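You operate a simulated robot arm through the tools that you are given. There is no shell and no other tool.

The job below is to be done with a simulated two-armed robot. You get a single attempt, and the scene is never put back.

JOB
Feed 2 tomatoes from filler W27 into the carton between the fillers.
Fine: slide the carton onto the tray, push the tray in, work the lever, pull the tray out and send the pocket rack back.

It is judged by the outcome, as a careful person would: the job done as asked, and still so three seconds after it is handed in. It fails if anything else is knocked over, pushed out of place, dropped, spilled or broken.

ROBOT AND FRAMES
Two 7-joint arms with fingered hands on one trunk that stands fixed in place. Base frame: the origin is at the foot of the trunk, x ahead of it, y to its left, z up; the work surface is at about z = 0.74. Lengths are in m, angles in degrees, forces in N, time in s.
The left shoulder is at [0.072, 0.157, 1.134], the right one opposite. With the tool pointing down near the work surface each hand reaches from about 0.38 to 0.86 m from the base axis, measured 20 degrees to its own side. Payload 4 kg a hand.
The TCP of each hand is the grasp point between the finger pads, 0.03 m short of the fingertips. In the tool frame z runs along the fingers and y along their closing line. The gripper opens to 0.104 m. The gripper's body begins 0.035 m behind the TCP. The gripper is a hand of 3 fingers: y runs from the thumb to the fingers, the wrist lies at [-0.015, -0.104, -0.178] in the tool frame, and closing takes about 1.5 s.
Orientation is told as [roll, pitch, yaw] about the base's x, y, z axes, in that order, counted from this pose: with the fingers straight down and the wrist toward the robot, the tool's x, y and z point along [0, 1, 0], [1, 0, 0] and [0, 0, -1] of the base frame.

CONTROLS
- The arms move only by the tool servo_tool. It takes "left_commands", "right_commands" or both (then of equal length, played together; a hand with none holds still); each is a list of rows, each a list of 2 entries, a list of its own where there are three numbers: the shift along the base's x, y, z in m, then the turn, a rotation vector about the base's x, y, z in degrees. In form: [[[x, y, z], [wx, wy, wz]], ...]. A call has 1 to 20 rows; each row is the pose to reach, as a shift and turn from the pose commanded when the call began. "left_fingers" and "right_fingers" are, for a hand that has rows, the gripper command, from -1 (shut) to 1 (fully open), values between in proportion, set as the call begins (left out, the last holds). Each row takes 0.2 s and may step no farther than 0.05 m and 8.6 degrees from the row before; otherwise, or with a gripper value out of range, the whole call is refused. Where a pose cannot be reached the arm comes as near as it can. A force on the tool above 90 N (or 10 N above the force at the start of the call, whichever is more), or a blocked arm, ends the call early, and 0.2 s more pass. Each finger travels about 0.153 m/s and halts on what it meets, pressing with about 33 N; the grip force reading is that of the motor and also rises with nothing between the fingers. The clock runs only during rows and for 0.2 s after the last one: add rows that repeat a pose to give the fingers time. It gives the time, the measured TCP pose, the force on the tool (base axes), the opening and the grip force at its end, in the units of the frame above (readings bear some noise), with the torque about the TCP (base axes, N m) and any sound that the robot's microphone picked up.
- Cameras (640 x 400 px; columns grow to the right, rows downward): "scene" is now at [0.14, 0.0278, 1.3668]; the picture's right is [0.29, -0.96, 0.00], its down [-0.49, -0.15, -0.86] and it looks along [0.82, 0.25, -0.51] (base axes); focal length 214 px, centre (320, 200). "left" rides on the left gripper at [-0.064, -0.094, -0.117] in its tool frame; the picture's right is [-0.72, -0.33, 0.61], its down [0.64, -0.65, 0.40] and it looks along [0.27, 0.68, 0.68] (tool axes); focal length 238 px, centre (320, 200). "right" rides on the right gripper at [0.064, -0.094, -0.117] in its tool frame; the picture's right is [-0.72, 0.33, -0.61], its down [-0.64, -0.65, 0.40] and it looks along [-0.27, 0.68, 0.68] (tool axes); focal length 238 px, centre (320, 200). There is no depth. A picture from a camera that has moved, and an enlarged one, comes with that camera's place and axes in the base frame and with its lens.
- capture(camera): a new picture of that camera. No time passes.
- raise_lower(by): slides the trunk up (or, below 0, down) by that many m; the arms and the scene camera ride with it, the base frame stays. It gives what a move gives, with no picture.
- curl_fingers(index, middle, thumb_bend, thumb_turn, hand): sets how far each is bent, from 0 (flat) to 100 (curled in); at 30 the hand is open as for a grip, at 70 the pads meet at the TCP. One left out holds its place. A second passes; each finger stops where it meets its share of the squeeze, and holds until it gets a number again. A gripper value or a shape takes the hand back. It gives what a move gives, with no picture; readings hold the bend of each and the force on the fingers (four entries, about 0 where the hand has none), thumb and palm. thumb_turn goes from beside the hand (0) to across from the fingers (100), as for a grip.
- hand_shape(shape, hand): the hand has 3 fingers and takes this shape, open, in about a second: jaw (thumb against the fingers, like two jaws); tri (thumb and two fingers); tip (a fingertip pinch); poke (one finger out to press); point (the index stretched); flat (the hand flat); cup (the hand cupped); fist (a fist). The gripper value then closes the fingers along that shape, each until it touches; the sizes above hold for jaw. It gives what a move gives, with no picture.
- head_to(pan, tilt): turns the head with the scene camera to pan (to the left, within 86 degrees either way) and tilt (down, from -29 to 69), counted from straight ahead of the robot. It gives what a move gives.
- inspect(camera, box): a new picture of the part [left, top, right, bottom] of that camera's present view, enlarged. No time passes.
- job_done(): hands the job in; it is judged then, once.

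Nothing tells you positions but the pictures and the camera data. Unless the task says otherwise, let go and move clear before handing in.

The tools are called after ">>>" as name(argument=value, ...) on one line, values as JSON. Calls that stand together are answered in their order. servo_tool: Moves the arms, as the interface text tells. Its arguments: {"type":"object","properties":{"left_commands":{"type":"array"},"left_fingers":{"type":"number"},"right_commands":{"type":"array"},"right_fingers":{"type":"number"}},"required":[]} The other tools are called the same way: raise_lower (by) slides the trunk up or down; hand_shape (shape, hand) gives the hand a shape; curl_fingers (index, middle, thumb_bend, thumb_turn, hand) moves the fingers one by one; head_to (pan, tilt) turns the head that bears the scene camera; capture (camera) takes a picture; inspect (camera, box) takes an enlarged picture of a part of a camera's view; job_done () hands the job in.

At the start:

```text
time_s: 0.0
left_tcp_pos: [0.4383, 0.4595, 1.3251]
left_tcp_rot: [-0.1, 0.1, 0.0]
left_contact_force: [0.0, -0.3, 0.8]
left_wrist_torque: [-0.02, 0.03, 0.03]
left_opening: 0.1038
left_grasp_force: 0.0
left_shape: jaw
left_bend: [30.0, 30.0, 30.0, 98.0]
left_finger forces: [0.1, 0.0, 0.0, 0.0, 0.1, 0.0]
right_tcp_pos: [0.5647, -0.0049, 1.2979]
right_tcp_rot: [-0.1, 0.1, 0.0]
right_contact_force: [-0.3, 0.5, -0.4]
right_wrist_torque: [0.03, 0.02, 0.02]
right_opening: 0.1035
right_grasp_force: 0.0
right_shape: jaw
right_bend: [30.0, 30.0, 30.0, 98.0]
right_finger forces: [0.0, 0.0, 0.0, 0.0, 0.1, 0.0]
trunk travel left (down, up): [-0.55, 0.39]
head pan, tilt: [17.0, 30.5]
```

scene: 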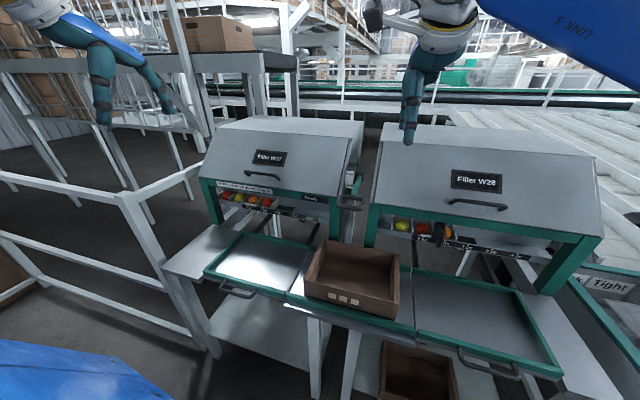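
right: 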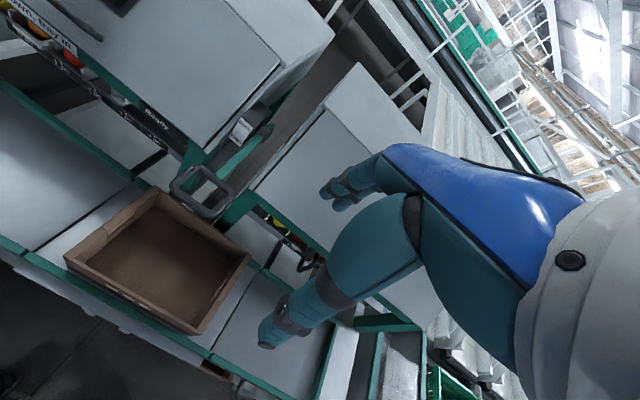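
left: 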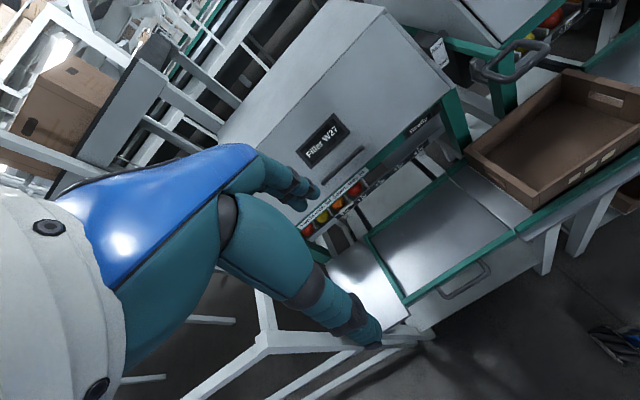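

I see two fillers (W27 at left, W28 at right), each with a tray in front, and a brown carton between the trays. I will look closer before moving anything.

>>> inspect(camera="scene", box=[180, 110, 400, 250])

>>> inspect(camera="scene", box=[180, 210, 420, 360])

>>> inspect(camera="left", box=[280, 80, 640, 310])

>>> inspect(camera="scene", box=[360, 150, 620, 310])

```text
2.86 times, centred on (290, 180) of scene
camera zoom: at [0.14, 0.0278, 1.3668], right [0.29, -0.96, 0.0], down [-0.49, -0.15, -0.86], along [0.82, 0.25, -0.51], focal length 613 px, centre (406, 257)
```

zoom: 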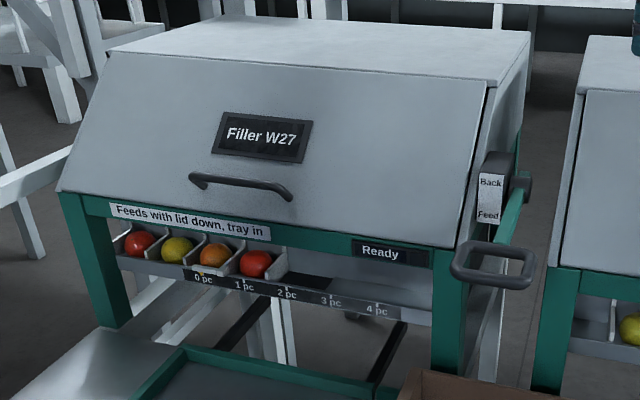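

```text
2.67 times, centred on (300, 285) of scene
camera zoom: at [0.14, 0.0278, 1.3668], right [0.29, -0.96, 0.0], down [-0.49, -0.15, -0.86], along [0.82, 0.25, -0.51], focal length 572 px, centre (373, -27)
```

zoom: 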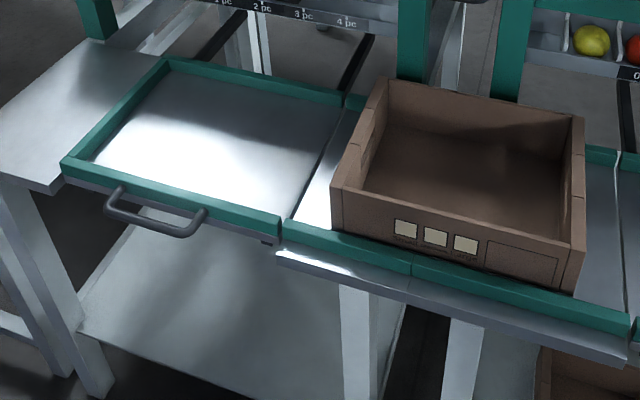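

```text
1.74 times, centred on (460, 195) of left
camera zoom: at [0.3437, 0.3944, 1.4433], right [-0.33, -0.72, -0.61], down [-0.65, 0.64, -0.4], along [0.68, 0.27, -0.68], focal length 414 px, centre (76, 209)
```

zoom: 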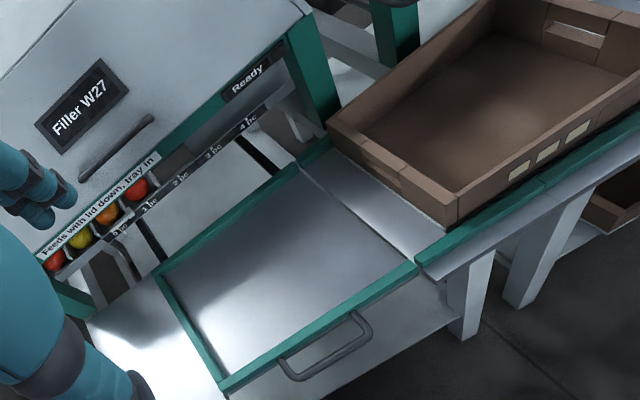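

```text
2.46 times, centred on (490, 230) of scene
camera zoom: at [0.14, 0.0278, 1.3668], right [0.29, -0.96, 0.0], down [-0.49, -0.15, -0.86], along [0.82, 0.25, -0.51], focal length 528 px, centre (-98, 126)
```

zoom: 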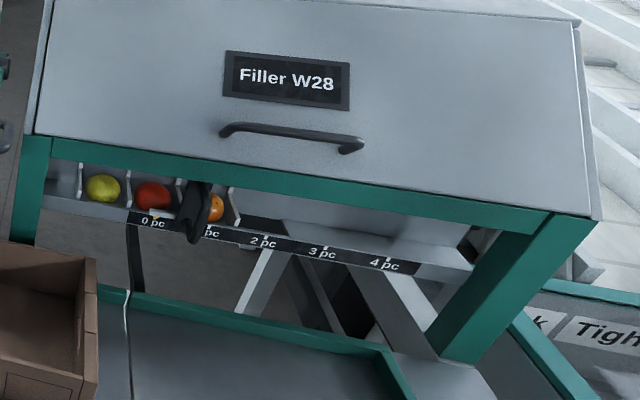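

W27's rack shows four tomatoes, with its mark apparently at "0 pc". A Back/Feed lever with a loop handle is on its right side. I'll zoom in on the scale, the lever and the tray details.

>>> inspect(camera="scene", box=[205, 175, 335, 230])

>>> inspect(camera="scene", box=[320, 150, 400, 250])

>>> inspect(camera="right", box=[100, 70, 340, 220])

>>> inspect(camera="left", box=[290, 110, 480, 250])

>>> inspect(camera="right", box=[0, 0, 240, 160])

```text
4.92 times, centred on (270, 202) of scene
camera zoom: at [0.14, 0.0278, 1.3668], right [0.29, -0.96, 0.0], down [-0.49, -0.15, -0.86], along [0.82, 0.25, -0.51], focal length 1056 px, centre (566, 188)
```

zoom: 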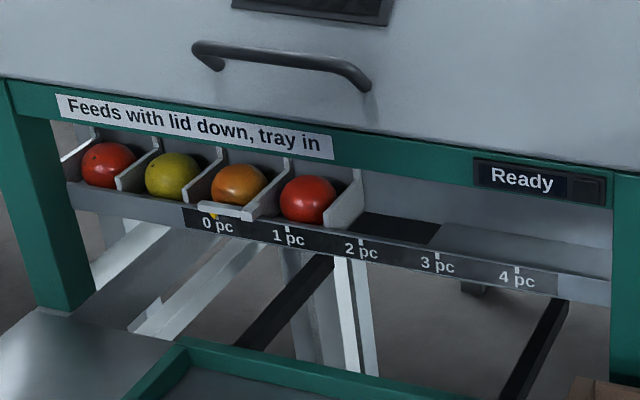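

```text
4.00 times, centred on (360, 200) of scene
camera zoom: at [0.14, 0.0278, 1.3668], right [0.29, -0.96, 0.0], down [-0.49, -0.15, -0.86], along [0.82, 0.25, -0.51], focal length 858 px, centre (160, 200)
```

zoom: 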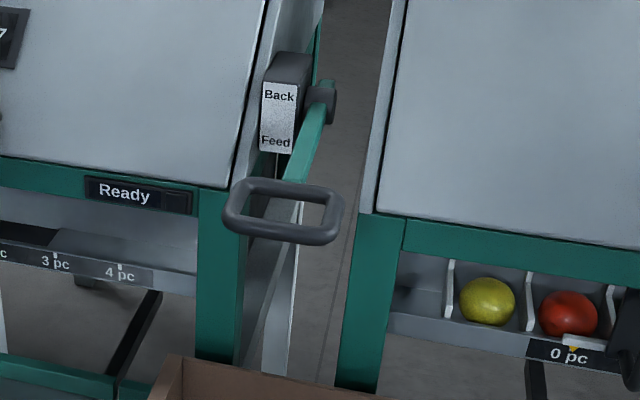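

```text
2.67 times, centred on (220, 145) of right
camera zoom: at [0.4714, 0.0587, 1.415], right [0.33, -0.72, 0.61], down [-0.65, -0.64, -0.4], along [0.68, -0.27, -0.68], focal length 636 px, centre (587, 347)
```

zoom: 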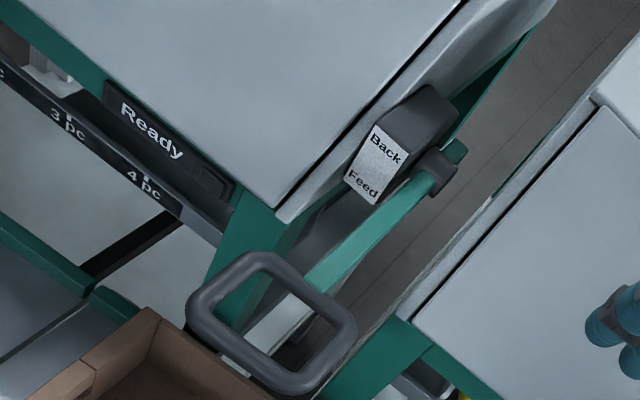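

```text
2.86 times, centred on (385, 180) of left
camera zoom: at [0.3437, 0.3944, 1.4433], right [-0.33, -0.72, -0.61], down [-0.65, 0.64, -0.4], along [0.68, 0.27, -0.68], focal length 681 px, centre (134, 257)
```

zoom: 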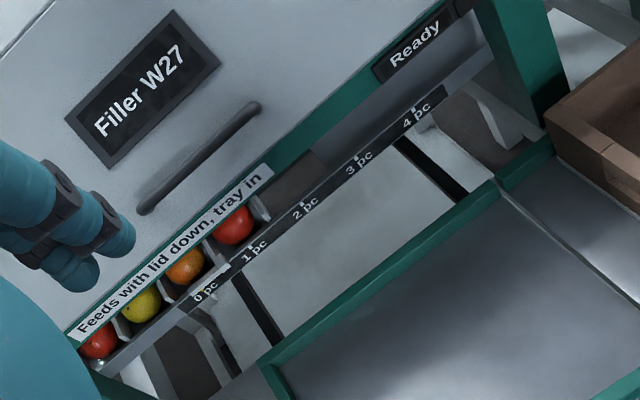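

```text
2.50 times, centred on (120, 80) of right
camera zoom: at [0.4714, 0.0587, 1.415], right [0.33, -0.72, 0.61], down [-0.65, -0.64, -0.4], along [0.68, -0.27, -0.68], focal length 596 px, centre (820, 500)
```

zoom: 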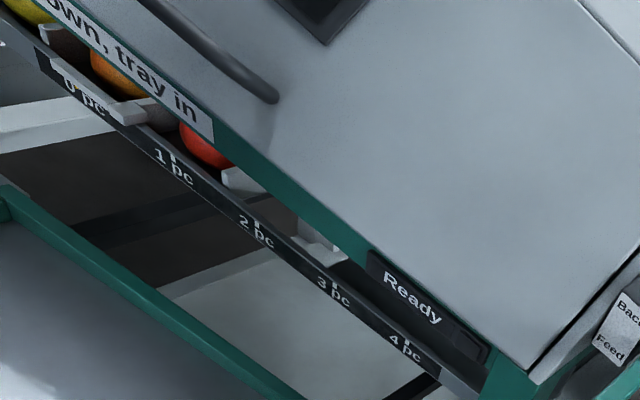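

The lever's loop is at about [0.68, 0.10, 1.04] with its pivot near [0.88, 0.10, 1.04]. The W27 tray spans about x 0.52–0.75, y 0.26–0.58, and the carton about x 0.545–0.74, y -0.075–0.20. I'll check the carton, the dock rails and the handle next.

>>> inspect(camera="right", box=[0, 160, 320, 400])

>>> inspect(camera="left", box=[340, 160, 540, 320])

>>> inspect(camera="left", box=[440, 40, 640, 260])

>>> inspect(camera="scene", box=[270, 220, 430, 340])

>>> inspect(camera="scene", box=[195, 225, 315, 305])

```text
1.67 times, centred on (160, 280) of right
camera zoom: at [0.4714, 0.0587, 1.415], right [0.33, -0.72, 0.61], down [-0.65, -0.64, -0.4], along [0.68, -0.27, -0.68], focal length 397 px, centre (587, 67)
```

zoom: 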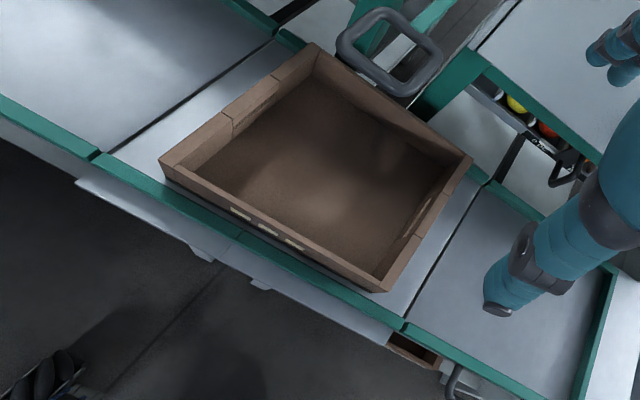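

```text
2.50 times, centred on (440, 240) of left
camera zoom: at [0.3437, 0.3944, 1.4433], right [-0.33, -0.72, -0.61], down [-0.65, 0.64, -0.4], along [0.68, 0.27, -0.68], focal length 596 px, centre (20, 100)
```

zoom: 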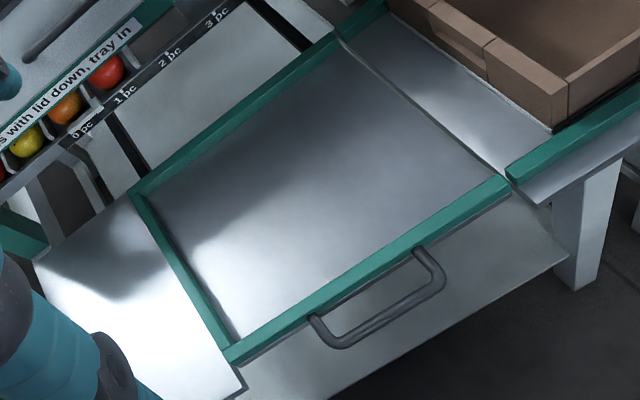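

```text
1.82 times, centred on (540, 150) of left
camera zoom: at [0.3437, 0.3944, 1.4433], right [-0.33, -0.72, -0.61], down [-0.65, 0.64, -0.4], along [0.68, 0.27, -0.68], focal length 433 px, centre (-80, 291)
```

zoom: 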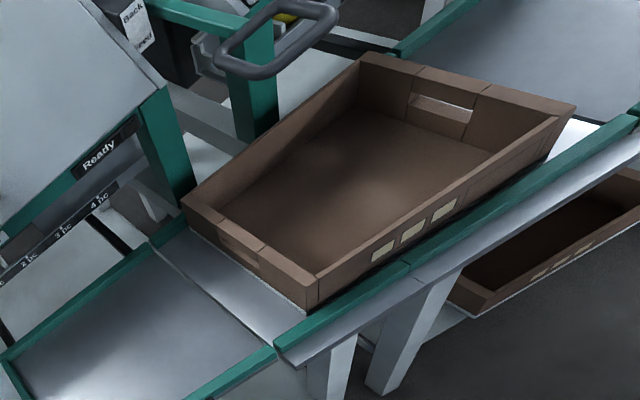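

```text
3.33 times, centred on (350, 280) of scene
camera zoom: at [0.14, 0.0278, 1.3668], right [0.29, -0.96, 0.0], down [-0.49, -0.15, -0.86], along [0.82, 0.25, -0.51], focal length 715 px, centre (220, -67)
```

zoom: 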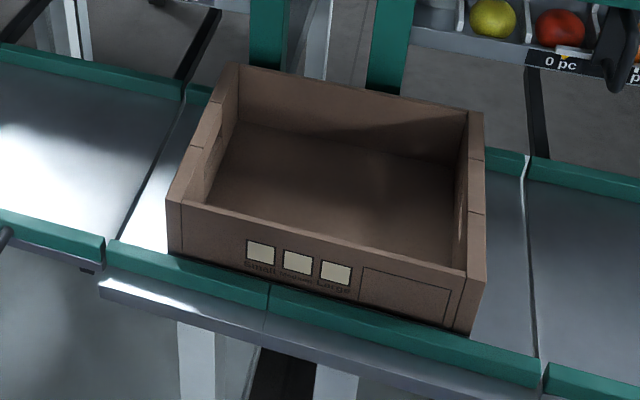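

```text
5.00 times, centred on (255, 265) of scene
camera zoom: at [0.14, 0.0278, 1.3668], right [0.29, -0.96, 0.0], down [-0.49, -0.15, -0.86], along [0.82, 0.25, -0.51], focal length 1072 px, centre (645, -125)
```

zoom: 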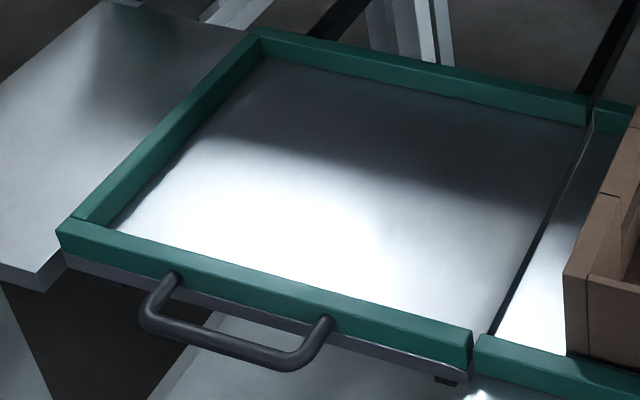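

The carton sits between the front and back green rails of the dock, and the W27 tray's right side is open toward it. I'll bring the right hand, closed, to the right end of the carton, well above it, and then look again.

>>> servo_tool(right_commands=[[[0.01, -0.026, -0.033], [0, 0, 0]], [[0.022, -0.052, -0.066], [0, 0, 0]], [[0.033, -0.078, -0.1], [0, 0, 0]], [[0.044, -0.104, -0.133], [0, 0, 0]], [[0.055, -0.13, -0.166], [0, 0, 0]], [[0.07, -0.16, -0.2], [0, 0, 0]], [[0.07, -0.16, -0.2], [0, 0, 0]], [[0.07, -0.16, -0.2], [0, 0, 0]]], right_fingers=-1)

>>> capture(camera="scene")

>>> capture(camera="right")

>>> capture(camera="left")

```text
time_s: 1.8
left_tcp_pos: [0.4363, 0.4577, 1.3263]
left_tcp_rot: [-0.1, 0.0, 0.0]
left_contact_force: [0.0, 0.5, 0.4]
left_wrist_torque: [-0.03, 0.0, -0.01]
left_opening: 0.1036
left_grasp_force: 0.1
left_shape: jaw
left_bend: [30.0, 30.0, 30.0, 98.0]
left_finger forces: [0.0, 0.0, 0.1, 0.1, 0.0, 0.0]
right_tcp_pos: [0.6346, -0.1654, 1.0978]
right_tcp_rot: [-0.1, -0.1, 0.1]
right_contact_force: [-0.7, 0.2, 0.9]
right_wrist_torque: [-0.01, -0.02, 0.01]
right_opening: 0.0
right_grasp_force: 32.9
right_shape: jaw
right_bend: [70.0, 70.0, 46.0, 100.0]
right_finger forces: [0.0, 0.0, 0.0, 0.0, 0.0, 0.1]
trunk travel left (down, up): [-0.55, 0.39]
head pan, tilt: [17.0, 30.5]
```

```text
taken
camera scene: at [0.1397, 0.0281, 1.3668], right [0.29, -0.96, 0.0], down [-0.49, -0.15, -0.86], along [0.82, 0.25, -0.51], focal length 214 px, centre (320, 200)
```

scene: 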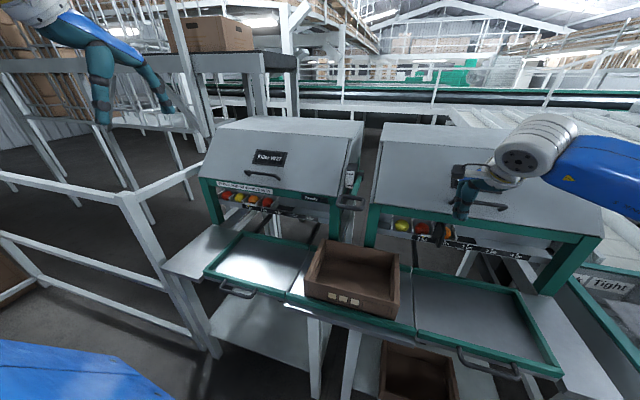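

```text
taken
camera right: at [0.5417, -0.101, 1.2153], right [0.33, -0.72, 0.61], down [-0.65, -0.64, -0.4], along [0.68, -0.27, -0.68], focal length 238 px, centre (320, 200)
```

right: 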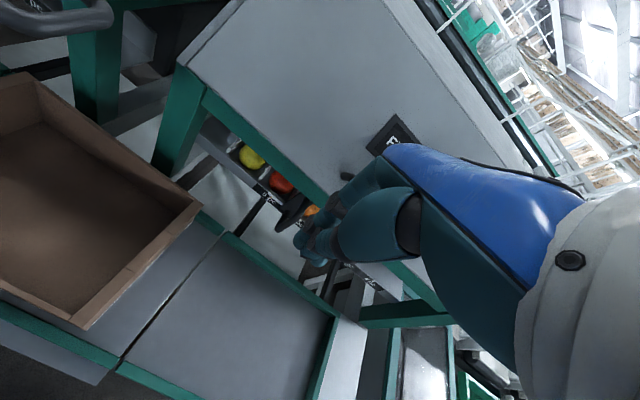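

```text
taken
camera left: at [0.3421, 0.3948, 1.4439], right [-0.33, -0.72, -0.61], down [-0.65, 0.64, -0.41], along [0.68, 0.27, -0.68], focal length 238 px, centre (320, 200)
```

left: 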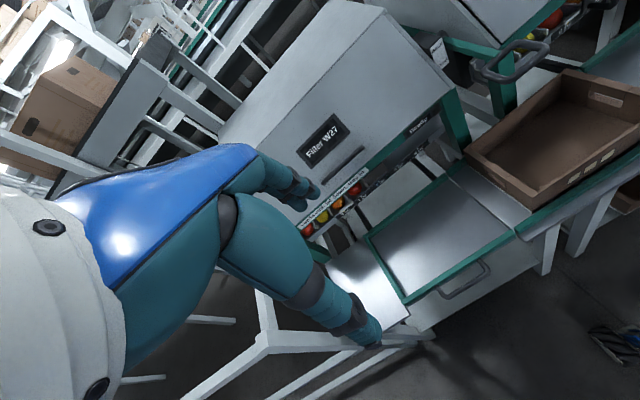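

The right hand is closed and hanging above the W28 side of the dock, clear of everything. I'll lower it beside the carton's right wall to about z = 0.80.

>>> servo_tool(right_commands=[[[0, 0, -0.04], [0, 0, 0]], [[0, 0, -0.08], [0, 0, 0]], [[0, 0, -0.12], [0, 0, 0]], [[0, 0, -0.16], [0, 0, 0]], [[0, 0, -0.2], [0, 0, 0]], [[0, 0, -0.235], [0, 0, 0]], [[0, 0, -0.26], [0, 0, 0]], [[0, 0, -0.28], [0, 0, 0]], [[0, 0, -0.295], [0, 0, 0]]])

>>> capture(camera="scene")

>>> inspect(camera="scene", box=[290, 200, 530, 350])

>>> capture(camera="right")

```text
time_s: 3.8
left_tcp_pos: [0.4372, 0.4573, 1.3264]
left_tcp_rot: [0.0, 0.1, 0.0]
left_contact_force: [-0.2, 0.3, 0.3]
left_wrist_torque: [0.03, 0.0, -0.02]
left_opening: 0.1037
left_grasp_force: 0.0
left_shape: jaw
left_bend: [30.0, 30.0, 30.0, 98.0]
left_finger forces: [0.0, 0.0, 0.0, 0.0, 0.1, 0.0]
right_tcp_pos: [0.6351, -0.1654, 0.8031]
right_tcp_rot: [0.0, 0.0, -0.1]
right_contact_force: [0.1, -0.1, 0.4]
right_wrist_torque: [-0.01, 0.0, -0.01]
right_opening: 0.0
right_grasp_force: 33.0
right_shape: jaw
right_bend: [70.0, 70.0, 46.0, 100.0]
right_finger forces: [0.1, 0.0, 0.1, 0.0, 0.1, 0.0]
trunk travel left (down, up): [-0.55, 0.39]
head pan, tilt: [17.0, 30.5]
```

```text
taken
camera scene: at [0.1404, 0.0267, 1.3668], right [0.29, -0.96, 0.0], down [-0.49, -0.15, -0.86], along [0.82, 0.25, -0.51], focal length 214 px, centre (320, 200)
```

scene: 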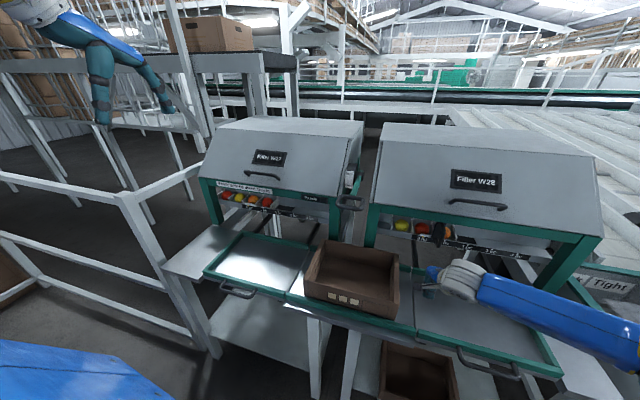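

```text
2.67 times, centred on (410, 275) of scene
camera zoom: at [0.1404, 0.0267, 1.3668], right [0.29, -0.96, 0.0], down [-0.49, -0.15, -0.86], along [0.82, 0.25, -0.51], focal length 572 px, centre (80, 0)
```

zoom: 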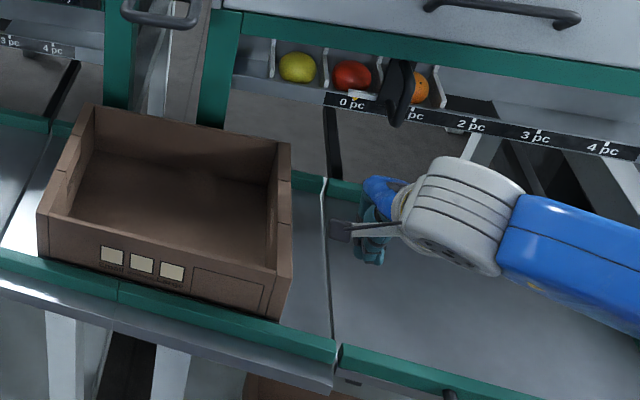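

```text
taken
camera right: at [0.5408, -0.1014, 0.9207], right [0.33, -0.72, 0.61], down [-0.65, -0.64, -0.4], along [0.68, -0.27, -0.68], focal length 238 px, centre (320, 200)
```

right: 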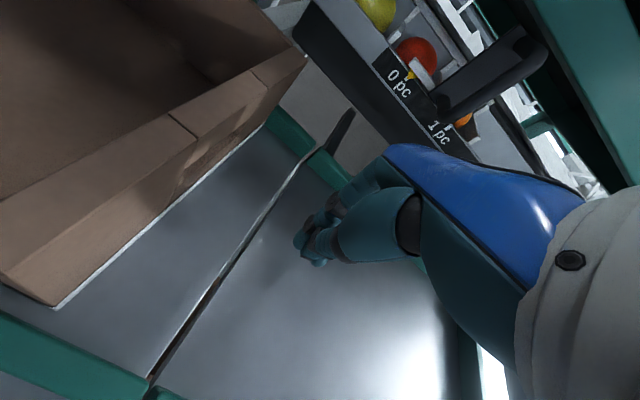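

The hand is beside the carton's right wall, with the fingertips just above the plate. I'll push slowly in +y and watch the contact force and the carton.

>>> servo_tool(right_commands=[[[0.007, 0.02, 0], [0, 0, 0]], [[0.007, 0.04, 0], [0, 0, 0]], [[0.007, 0.055, 0], [0, 0, 0]], [[0.007, 0.07, 0], [0, 0, 0]], [[0.007, 0.085, 0], [0, 0, 0]], [[0.007, 0.1, 0], [0, 0, 0]], [[0.007, 0.115, 0], [0, 0, 0]], [[0.007, 0.13, 0], [0, 0, 0]]])

>>> inspect(camera="scene", box=[250, 200, 490, 350])

>>> capture(camera="right")

```text
time_s: 5.6
left_tcp_pos: [0.4373, 0.4577, 1.3267]
left_tcp_rot: [-0.2, -0.1, 0.1]
left_contact_force: [1.2, -0.6, 0.6]
left_wrist_torque: [-0.04, 0.0, 0.01]
left_opening: 0.1035
left_grasp_force: 0.0
left_shape: jaw
left_bend: [30.0, 30.0, 30.0, 98.0]
left_finger forces: [0.0, 0.1, 0.0, 0.0, 0.0, 0.1]
right_tcp_pos: [0.6403, -0.0358, 0.804]
right_tcp_rot: [-0.1, 0.0, -0.1]
right_contact_force: [-1.1, -0.2, 0.9]
right_wrist_torque: [-0.01, 0.0, -0.05]
right_opening: 0.0001
right_grasp_force: 32.8
right_shape: jaw
right_bend: [70.0, 70.0, 46.0, 100.0]
right_finger forces: [0.4, 0.0, 0.0, 0.0, 0.0, 0.0]
trunk travel left (down, up): [-0.55, 0.39]
head pan, tilt: [17.0, 30.5]
```

```text
2.67 times, centred on (370, 275) of scene
camera zoom: at [0.1403, 0.0283, 1.3667], right [0.29, -0.96, 0.0], down [-0.49, -0.15, -0.86], along [0.82, 0.25, -0.51], focal length 572 px, centre (187, 0)
```

zoom: 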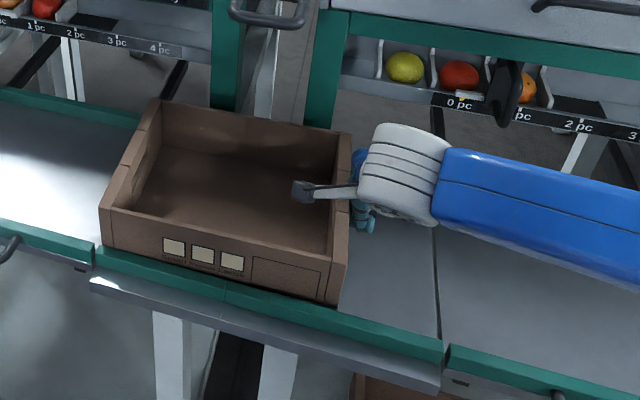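

```text
taken
camera right: at [0.5467, 0.0277, 0.9205], right [0.33, -0.72, 0.61], down [-0.65, -0.64, -0.4], along [0.68, -0.27, -0.68], focal length 238 px, centre (320, 200)
```

right: 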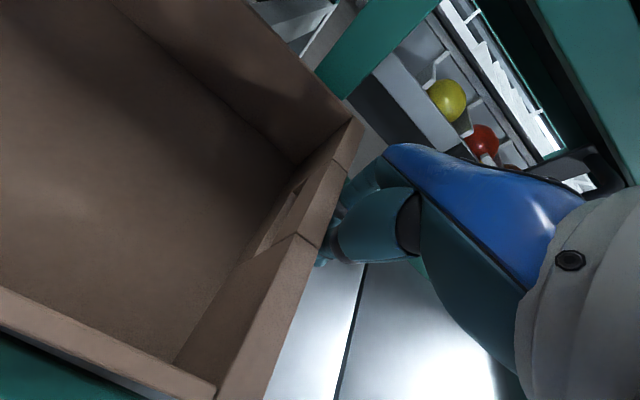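

The carton is sliding along the rails with almost no force and is now at the seam to the tray. I'll keep pushing slowly across the seam.

>>> servo_tool(right_commands=[[[0.003, 0.01, 0], [0, 0, 0]], [[0.003, 0.022, 0], [0, 0, 0]], [[0.003, 0.034, 0], [0, 0, 0]], [[0.003, 0.046, 0], [0, 0, 0]], [[0.003, 0.058, 0], [0, 0, 0]], [[0.003, 0.07, 0], [0, 0, 0]], [[0.003, 0.082, 0], [0, 0, 0]], [[0.003, 0.094, 0], [0, 0, 0]], [[0.003, 0.106, 0], [0, 0, 0]], [[0.003, 0.118, 0], [0, 0, 0]], [[0.003, 0.13, 0], [0, 0, 0]]])

>>> inspect(camera="scene", box=[200, 200, 440, 350])

>>> capture(camera="left")

```text
time_s: 6.8
left_tcp_pos: [0.4254, 0.4596, 1.331]
left_tcp_rot: [0.0, -0.4, 0.1]
left_contact_force: [0.0, 1.5, -0.8]
left_wrist_torque: [-0.05, -0.03, 0.0]
left_opening: 0.1041
left_grasp_force: 0.2
left_shape: jaw
left_bend: [30.0, 30.0, 30.0, 97.0]
left_finger forces: [0.0, 0.0, 0.0, 0.0, 0.0, 0.1]
right_tcp_pos: [0.6497, -0.0216, 0.8049]
right_tcp_rot: [-3.6, -0.6, -4.4]
right_contact_force: [-26.4, -81.2, 16.9]
right_wrist_torque: [2.31, -0.44, -0.13]
right_opening: 0.0
right_grasp_force: 33.1
right_shape: jaw
right_bend: [70.0, 70.0, 47.0, 100.0]
right_finger forces: [53.4, 0.1, 0.0, 0.0, 28.7, 0.0]
trunk travel left (down, up): [-0.55, 0.39]
head pan, tilt: [17.0, 30.5]
stopped in row 5 (right hand): the force on the tool passed its limit at 96 N (the readings are from after the stop); the commanded pose is now the measured one
```

```text
2.67 times, centred on (320, 275) of scene
camera zoom: at [0.1285, 0.0076, 1.3685], right [0.29, -0.96, -0.01], down [-0.48, -0.14, -0.87], along [0.83, 0.26, -0.5], focal length 572 px, centre (320, 0)
```

zoom: 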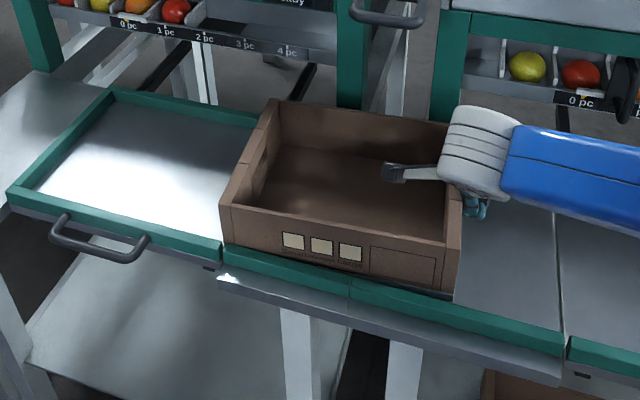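

```text
taken
camera left: at [0.3306, 0.3964, 1.4479], right [-0.32, -0.72, -0.62], down [-0.65, 0.64, -0.41], along [0.69, 0.27, -0.67], focal length 238 px, centre (320, 200)
```

left: 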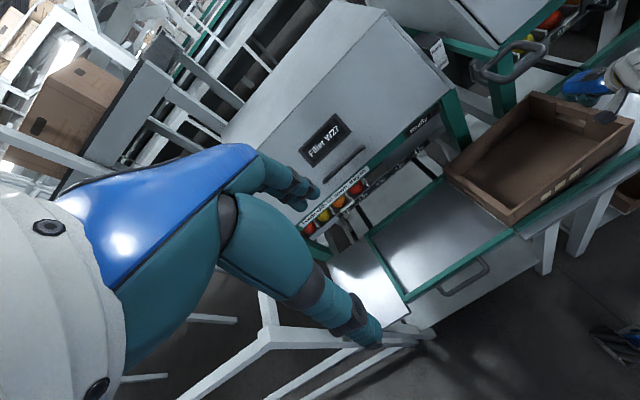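

The carton met resistance at the seam and the push stopped at about 80 N, so it is caught on something at the tray edge. I'll back the hand off to release the pressure and look closely.

>>> servo_tool(right_commands=[[[0, -0.015, 0], [0, 0, 0]], [[-0.003, -0.03, 0], [2, 0, 2]], [[-0.005, -0.05, 0], [3.6, 0.6, 4.4]], [[-0.005, -0.06, 0], [3.6, 0.6, 4.4]]])

>>> inspect(camera="scene", box=[200, 200, 440, 350])

>>> inspect(camera="scene", box=[270, 225, 350, 305])

>>> inspect(camera="left", box=[420, 120, 640, 270])

```text
time_s: 7.8
left_tcp_pos: [0.4336, 0.458, 1.3274]
left_tcp_rot: [0.1, -0.1, 0.0]
left_contact_force: [0.1, -0.2, 0.3]
left_wrist_torque: [0.01, 0.0, 0.0]
left_opening: 0.104
left_grasp_force: 0.0
left_shape: jaw
left_bend: [30.0, 30.0, 30.0, 97.0]
left_finger forces: [0.1, 0.1, 0.0, 0.0, 0.0, 0.1]
right_tcp_pos: [0.6435, -0.0622, 0.8024]
right_tcp_rot: [1.5, 0.5, 2.0]
right_contact_force: [-0.9, -0.3, -0.5]
right_wrist_torque: [0.01, 0.04, -0.01]
right_opening: 0.0
right_grasp_force: 32.8
right_shape: jaw
right_bend: [70.0, 70.0, 47.0, 100.0]
right_finger forces: [0.1, 0.0, 0.0, 0.0, 0.0, 0.1]
trunk travel left (down, up): [-0.55, 0.39]
head pan, tilt: [17.0, 30.5]
```

```text
2.67 times, centred on (320, 275) of scene
camera zoom: at [0.1394, 0.0201, 1.367], right [0.29, -0.96, 0.0], down [-0.49, -0.15, -0.86], along [0.82, 0.25, -0.51], focal length 572 px, centre (320, 0)
```

zoom: 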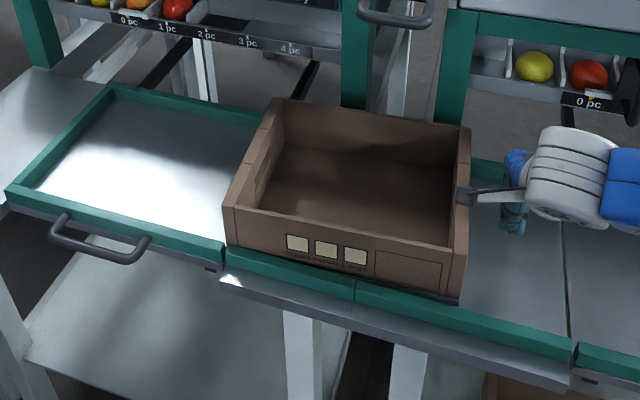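

```text
5.00 times, centred on (310, 265) of scene
camera zoom: at [0.1394, 0.0201, 1.367], right [0.29, -0.96, 0.0], down [-0.49, -0.15, -0.86], along [0.82, 0.25, -0.51], focal length 1072 px, centre (370, -125)
```

zoom: 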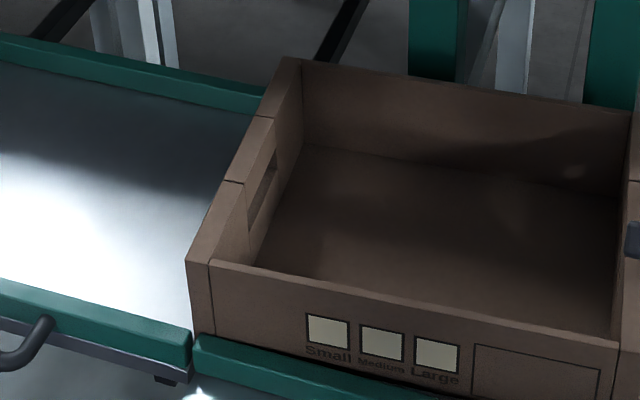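

```text
2.67 times, centred on (530, 195) of left
camera zoom: at [0.3397, 0.3944, 1.4451], right [-0.33, -0.72, -0.62], down [-0.65, 0.64, -0.4], along [0.68, 0.27, -0.68], focal length 636 px, centre (-240, 213)
```

zoom: 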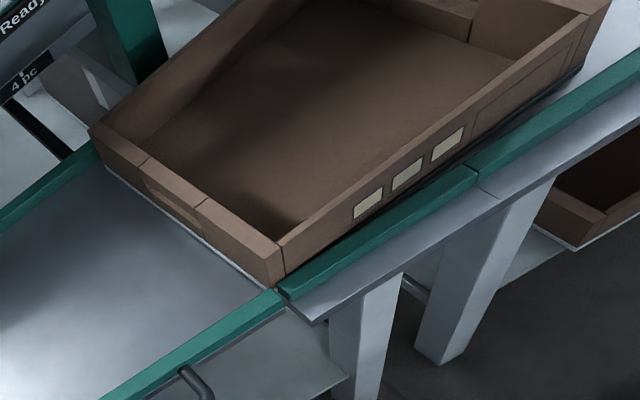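

The carton has yawed slightly, and its near-left corner caught the end of the tray's front rail. I'll raise the right hand out of the way and use the left hand to grip the near wall, straighten the carton, and draw it onto the tray under control.

>>> servo_tool(right_commands=[[[0, -0.03, 0.02], [0, 0, 0]], [[0, -0.05, 0.06], [-1.5, -0.5, -2]], [[0, -0.06, 0.1], [-1.5, -0.5, -2]], [[0, -0.08, 0.14], [-1.5, -0.5, -2]], [[-0.02, -0.1, 0.18], [-1.5, -0.5, -2]], [[-0.04, -0.13, 0.22], [-1.5, -0.5, -2]], [[-0.06, -0.16, 0.26], [-1.5, -0.5, -2]], [[-0.08, -0.19, 0.29], [-1.5, -0.5, -2]]], left_commands=[[[0.01, -0.02, -0.01], [0, 0, 0]], [[0.02, -0.05, -0.03], [0, 0, 0]], [[0.04, -0.09, -0.05], [0, 0, 0]], [[0.055, -0.13, -0.07], [0, 0, 0]], [[0.07, -0.17, -0.09], [0, 0, 0]], [[0.085, -0.21, -0.11], [0, 0, 0]], [[0.1, -0.25, -0.13], [0, 0, 0]], [[0.115, -0.29, -0.15], [0, 0, 0]]], left_fingers=1)

>>> capture(camera="scene")

>>> capture(camera="left")

```text
refused: row 6 steps farther than a row can; nothing moved
```

```text
taken
camera scene: at [0.1394, 0.0201, 1.367], right [0.29, -0.96, 0.0], down [-0.49, -0.15, -0.86], along [0.82, 0.25, -0.51], focal length 214 px, centre (320, 200)
```

scene: 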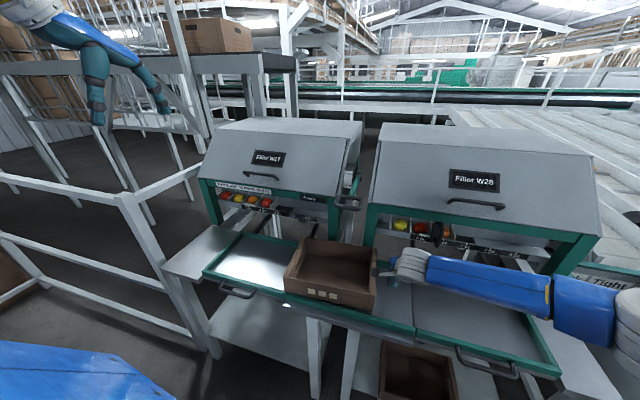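

```text
taken
camera left: at [0.3397, 0.3944, 1.4451], right [-0.33, -0.72, -0.62], down [-0.65, 0.64, -0.4], along [0.68, 0.27, -0.68], focal length 238 px, centre (320, 200)
```

left: 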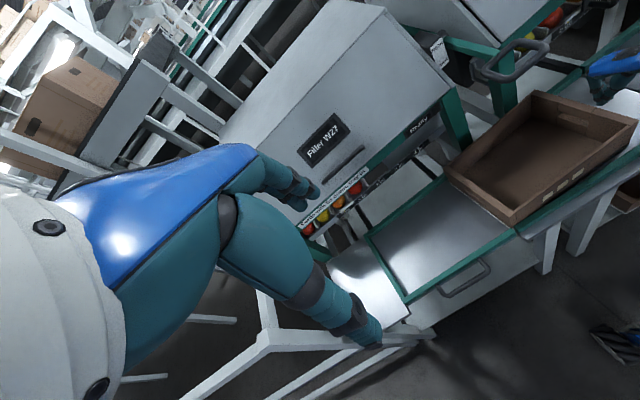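

The move was refused for too long a step and nothing moved. I'll send the same moves again with smaller steps.

>>> servo_tool(right_commands=[[[0, -0.03, 0.02], [0, 0, 0]], [[0, -0.05, 0.06], [-1.5, -0.5, -2]], [[0, -0.06, 0.1], [-1.5, -0.5, -2]], [[0, -0.08, 0.14], [-1.5, -0.5, -2]], [[-0.015, -0.1, 0.18], [-1.5, -0.5, -2]], [[-0.03, -0.125, 0.215], [-1.5, -0.5, -2]], [[-0.045, -0.15, 0.25], [-1.5, -0.5, -2]], [[-0.06, -0.175, 0.28], [-1.5, -0.5, -2]]], left_commands=[[[0.01, -0.02, -0.01], [0, 0, 0]], [[0.02, -0.05, -0.03], [0, 0, 0]], [[0.035, -0.085, -0.05], [0, 0, 0]], [[0.05, -0.125, -0.07], [0, 0, 0]], [[0.065, -0.165, -0.09], [0, 0, 0]], [[0.08, -0.205, -0.11], [0, 0, 0]], [[0.095, -0.245, -0.13], [0, 0, 0]], [[0.11, -0.285, -0.15], [0, 0, 0]]], left_fingers=1)

>>> capture(camera="scene")

>>> capture(camera="left")

```text
time_s: 9.6
left_tcp_pos: [0.545, 0.1777, 1.1774]
left_tcp_rot: [-0.2, 0.0, 0.1]
left_contact_force: [0.6, 0.1, 0.5]
left_wrist_torque: [0.03, 0.0, 0.0]
left_opening: 0.1037
left_grasp_force: 0.1
left_shape: jaw
left_bend: [30.0, 30.0, 30.0, 97.0]
left_finger forces: [0.1, 0.1, 0.0, 0.0, 0.1, 0.0]
right_tcp_pos: [0.5884, -0.2384, 1.0843]
right_tcp_rot: [0.0, 0.1, 0.0]
right_contact_force: [-0.2, 0.1, -0.2]
right_wrist_torque: [-0.01, -0.03, 0.0]
right_opening: 0.0
right_grasp_force: 32.5
right_shape: jaw
right_bend: [70.0, 70.0, 47.0, 100.0]
right_finger forces: [0.1, 0.0, 0.0, 0.0, 0.1, 0.0]
trunk travel left (down, up): [-0.55, 0.39]
head pan, tilt: [17.0, 30.5]
```

```text
taken
camera scene: at [0.1414, 0.0212, 1.3667], right [0.29, -0.96, 0.0], down [-0.49, -0.15, -0.86], along [0.82, 0.25, -0.51], focal length 214 px, centre (320, 200)
```

scene: 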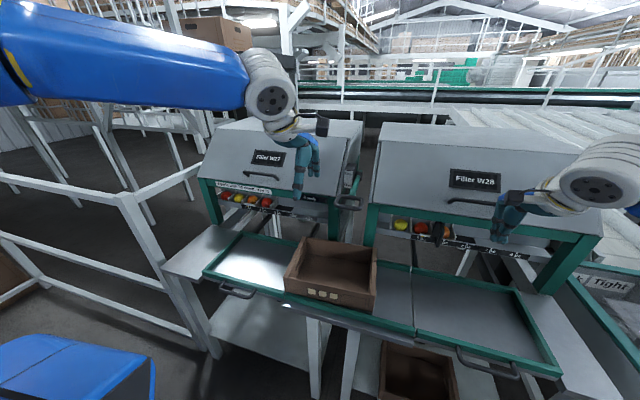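

```text
taken
camera left: at [0.4508, 0.1149, 1.2939], right [-0.33, -0.72, -0.61], down [-0.65, 0.64, -0.41], along [0.68, 0.27, -0.68], focal length 238 px, centre (320, 200)
```

left: 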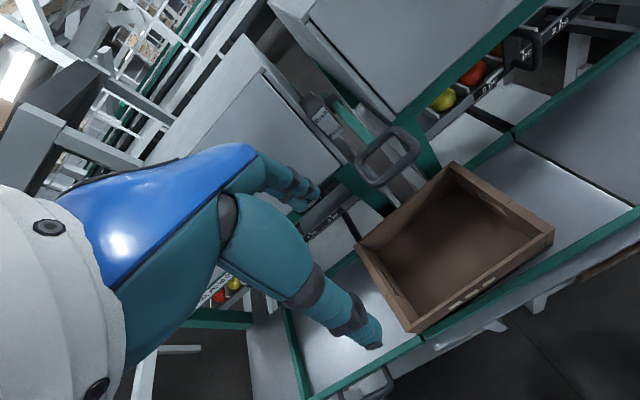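

The carton's whole outline is visible now. I'll zoom in to measure its corners before gripping it.

>>> inspect(camera="scene", box=[270, 220, 400, 320])

>>> inspect(camera="left", box=[340, 140, 580, 350])

```text
4.00 times, centred on (335, 270) of scene
camera zoom: at [0.1414, 0.0212, 1.3667], right [0.29, -0.96, 0.0], down [-0.49, -0.15, -0.86], along [0.82, 0.25, -0.51], focal length 858 px, centre (260, -80)
```

zoom: 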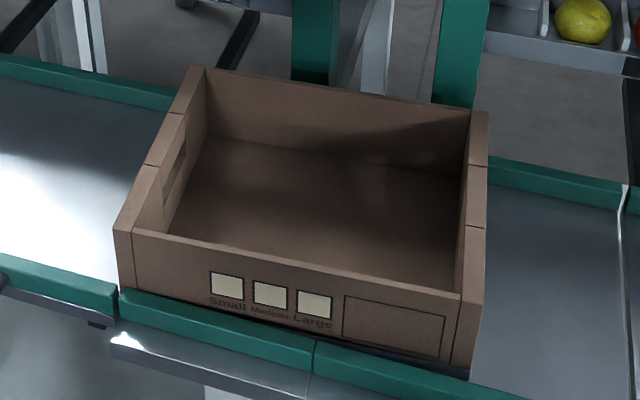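

```text
1.90 times, centred on (460, 245) of left
camera zoom: at [0.4508, 0.1149, 1.2939], right [-0.33, -0.72, -0.61], down [-0.65, 0.64, -0.41], along [0.68, 0.27, -0.68], focal length 454 px, centre (53, 114)
```

zoom: 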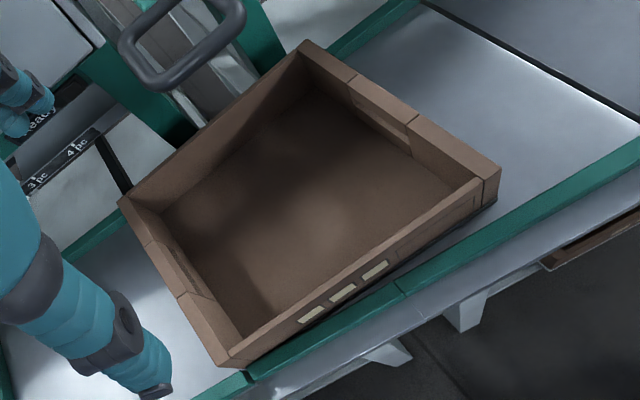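

The carton is turned about 3.5° counter-clockwise, centred near [0.646, 0.124], with its near wall's middle at about x = 0.554, y = 0.122. I'll place the open left hand over that wall with the same small yaw.

>>> servo_tool(left_commands=[[[0.003, -0.01, -0.04], [0, 0, 1]], [[0.005, -0.02, -0.08], [0, 0, 2]], [[0.007, -0.03, -0.12], [0, 0, 3]], [[0.008, -0.04, -0.16], [0, 0, 3.5]], [[0.009, -0.05, -0.2], [0, 0, 3.5]], [[0.009, -0.054, -0.24], [0, 0, 3.5]], [[0.009, -0.054, -0.275], [0, 0, 3.5]], [[0.009, -0.054, -0.275], [0, 0, 3.5]]])

>>> inspect(camera="scene", box=[230, 180, 430, 320])

>>> capture(camera="left")

>>> capture(camera="right")

```text
time_s: 11.4
left_tcp_pos: [0.5179, 0.1771, 0.9442]
left_tcp_rot: [-0.3, 0.0, 3.5]
left_contact_force: [0.2, -0.6, -0.3]
left_wrist_torque: [0.02, -0.01, 0.01]
left_opening: 0.1041
left_grasp_force: 0.1
left_shape: jaw
left_bend: [30.0, 30.0, 30.0, 97.0]
left_finger forces: [0.1, 0.0, 0.1, 0.0, 0.1, 0.0]
left hand out of reach, approached as far as the arm can: row 4, 5, 6, 7, 8
right_tcp_pos: [0.5884, -0.2353, 1.0837]
right_tcp_rot: [-0.2, 0.0, 0.0]
right_contact_force: [0.0, -0.4, 0.8]
right_wrist_torque: [-0.02, -0.03, 0.0]
right_opening: 0.0002
right_grasp_force: 32.8
right_shape: jaw
right_bend: [70.0, 70.0, 47.0, 100.0]
right_finger forces: [0.0, 0.0, 0.0, 0.0, 0.0, 0.0]
trunk travel left (down, up): [-0.55, 0.39]
head pan, tilt: [17.0, 30.5]
```

```text
2.86 times, centred on (330, 250) of scene
camera zoom: at [0.1402, 0.0251, 1.3668], right [0.29, -0.96, 0.0], down [-0.49, -0.15, -0.86], along [0.82, 0.25, -0.51], focal length 613 px, centre (291, 57)
```

zoom: 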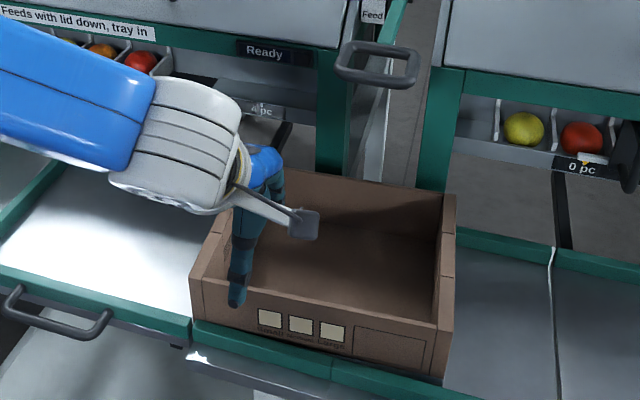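

```text
taken
camera left: at [0.4289, 0.1086, 1.0616], right [-0.28, -0.74, -0.61], down [-0.69, 0.6, -0.41], along [0.67, 0.31, -0.68], focal length 238 px, centre (320, 200)
```

left: 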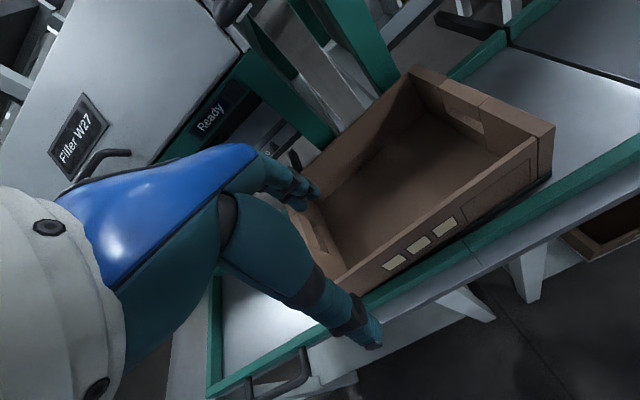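

```text
taken
camera right: at [0.4953, -0.17, 1.201], right [0.33, -0.72, 0.62], down [-0.65, -0.64, -0.4], along [0.68, -0.27, -0.68], focal length 238 px, centre (320, 200)
```

right: 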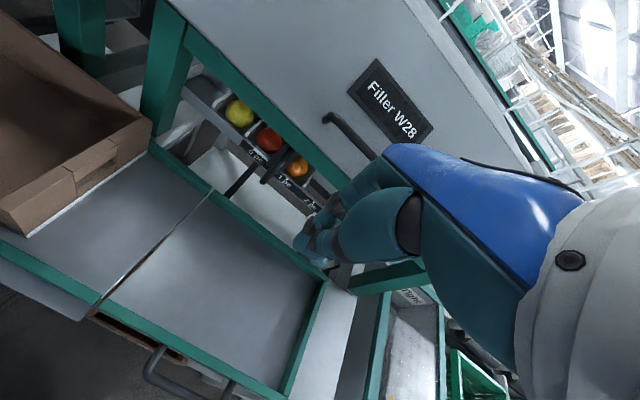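

The left arm cannot reach that far inward, so I'll draw it back up to the left. Instead the right hand, turned 90° with its wrist to the right, will grip the carton's right wall, which gives control over both yaw and the push.

>>> servo_tool(left_commands=[[[-0.005, 0.01, 0.03], [0, 0, 0]], [[-0.01, 0.02, 0.07], [0, 0, -1]], [[-0.015, 0.035, 0.11], [0, 0, -2]], [[-0.02, 0.055, 0.15], [0, 0, -3]], [[-0.03, 0.085, 0.185], [0, 0, -3.5]], [[-0.04, 0.115, 0.22], [0, 0, -3.5]], [[-0.05, 0.145, 0.255], [0, 0, -3.5]], [[-0.06, 0.18, 0.285], [0, 0, -3.5]], [[-0.07, 0.215, 0.315], [0, 0, -3.5]], [[-0.08, 0.25, 0.345], [0, 0, -3.5]], [[-0.09, 0.285, 0.375], [0, 0, -3.5]], [[-0.1, 0.32, 0.4], [0, 0, -3.5]]], right_commands=[[[0, 0, 0], [0, 0, 8]], [[0, 0, 0], [0, 0, 16]], [[0, 0, 0], [0, 0, 24]], [[0, 0, 0], [0, 0, 32]], [[0, 0, 0], [0, 0, 40]], [[0, 0, 0], [0, 0, 48]], [[0, 0, 0], [0, 0, 56]], [[0, 0, 0], [0, 0, 64]], [[0, 0, 0], [0, 0, 72]], [[0, 0, 0], [0, 0, 80]], [[0, 0, 0], [0, 0, 88]], [[0, 0, 0], [0, 0, 93.5]]], right_fingers=1)

>>> capture(camera="scene")

>>> capture(camera="right")

```text
time_s: 14.0
left_tcp_pos: [0.4136, 0.4953, 1.3422]
left_tcp_rot: [-0.2, -0.2, 0.0]
left_contact_force: [0.3, -0.3, -0.8]
left_wrist_torque: [0.03, -0.02, 0.0]
left_opening: 0.1038
left_grasp_force: 0.1
left_shape: jaw
left_bend: [30.0, 30.0, 30.0, 97.0]
left_finger forces: [0.1, 0.0, 0.0, 0.0, 0.0, 0.0]
right_tcp_pos: [0.3369, -0.0953, 1.1694]
right_tcp_rot: [-0.1, 0.0, 92.8]
right_contact_force: [-0.2, 0.8, 0.2]
right_wrist_torque: [-0.01, -0.02, 0.02]
right_opening: 0.1041
right_grasp_force: 0.0
right_shape: jaw
right_bend: [30.0, 30.0, 30.0, 97.0]
right_finger forces: [0.0, 0.0, 0.1, 0.0, 0.0, 0.0]
right hand out of reach, approached as far as the arm can: row 5, 6, 7, 8, 9, 10, 11, 12
trunk travel left (down, up): [-0.55, 0.39]
head pan, tilt: [17.0, 30.5]
```

```text
taken
camera scene: at [0.1364, 0.0272, 1.3672], right [0.29, -0.96, 0.0], down [-0.48, -0.15, -0.86], along [0.82, 0.25, -0.51], focal length 214 px, centre (320, 200)
```

scene: 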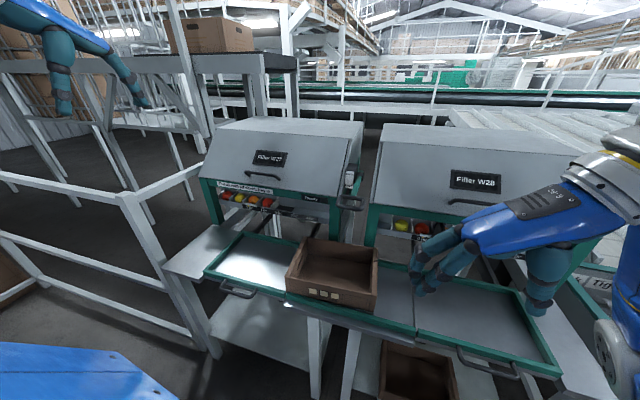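

```text
taken
camera right: at [0.2787, -0.1923, 1.2865], right [0.7, 0.36, 0.61], down [0.67, -0.62, -0.4], along [0.24, 0.7, -0.68], focal length 238 px, centre (320, 200)
```

right: 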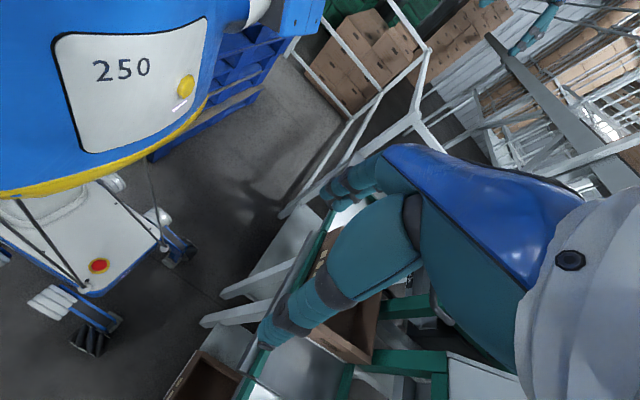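

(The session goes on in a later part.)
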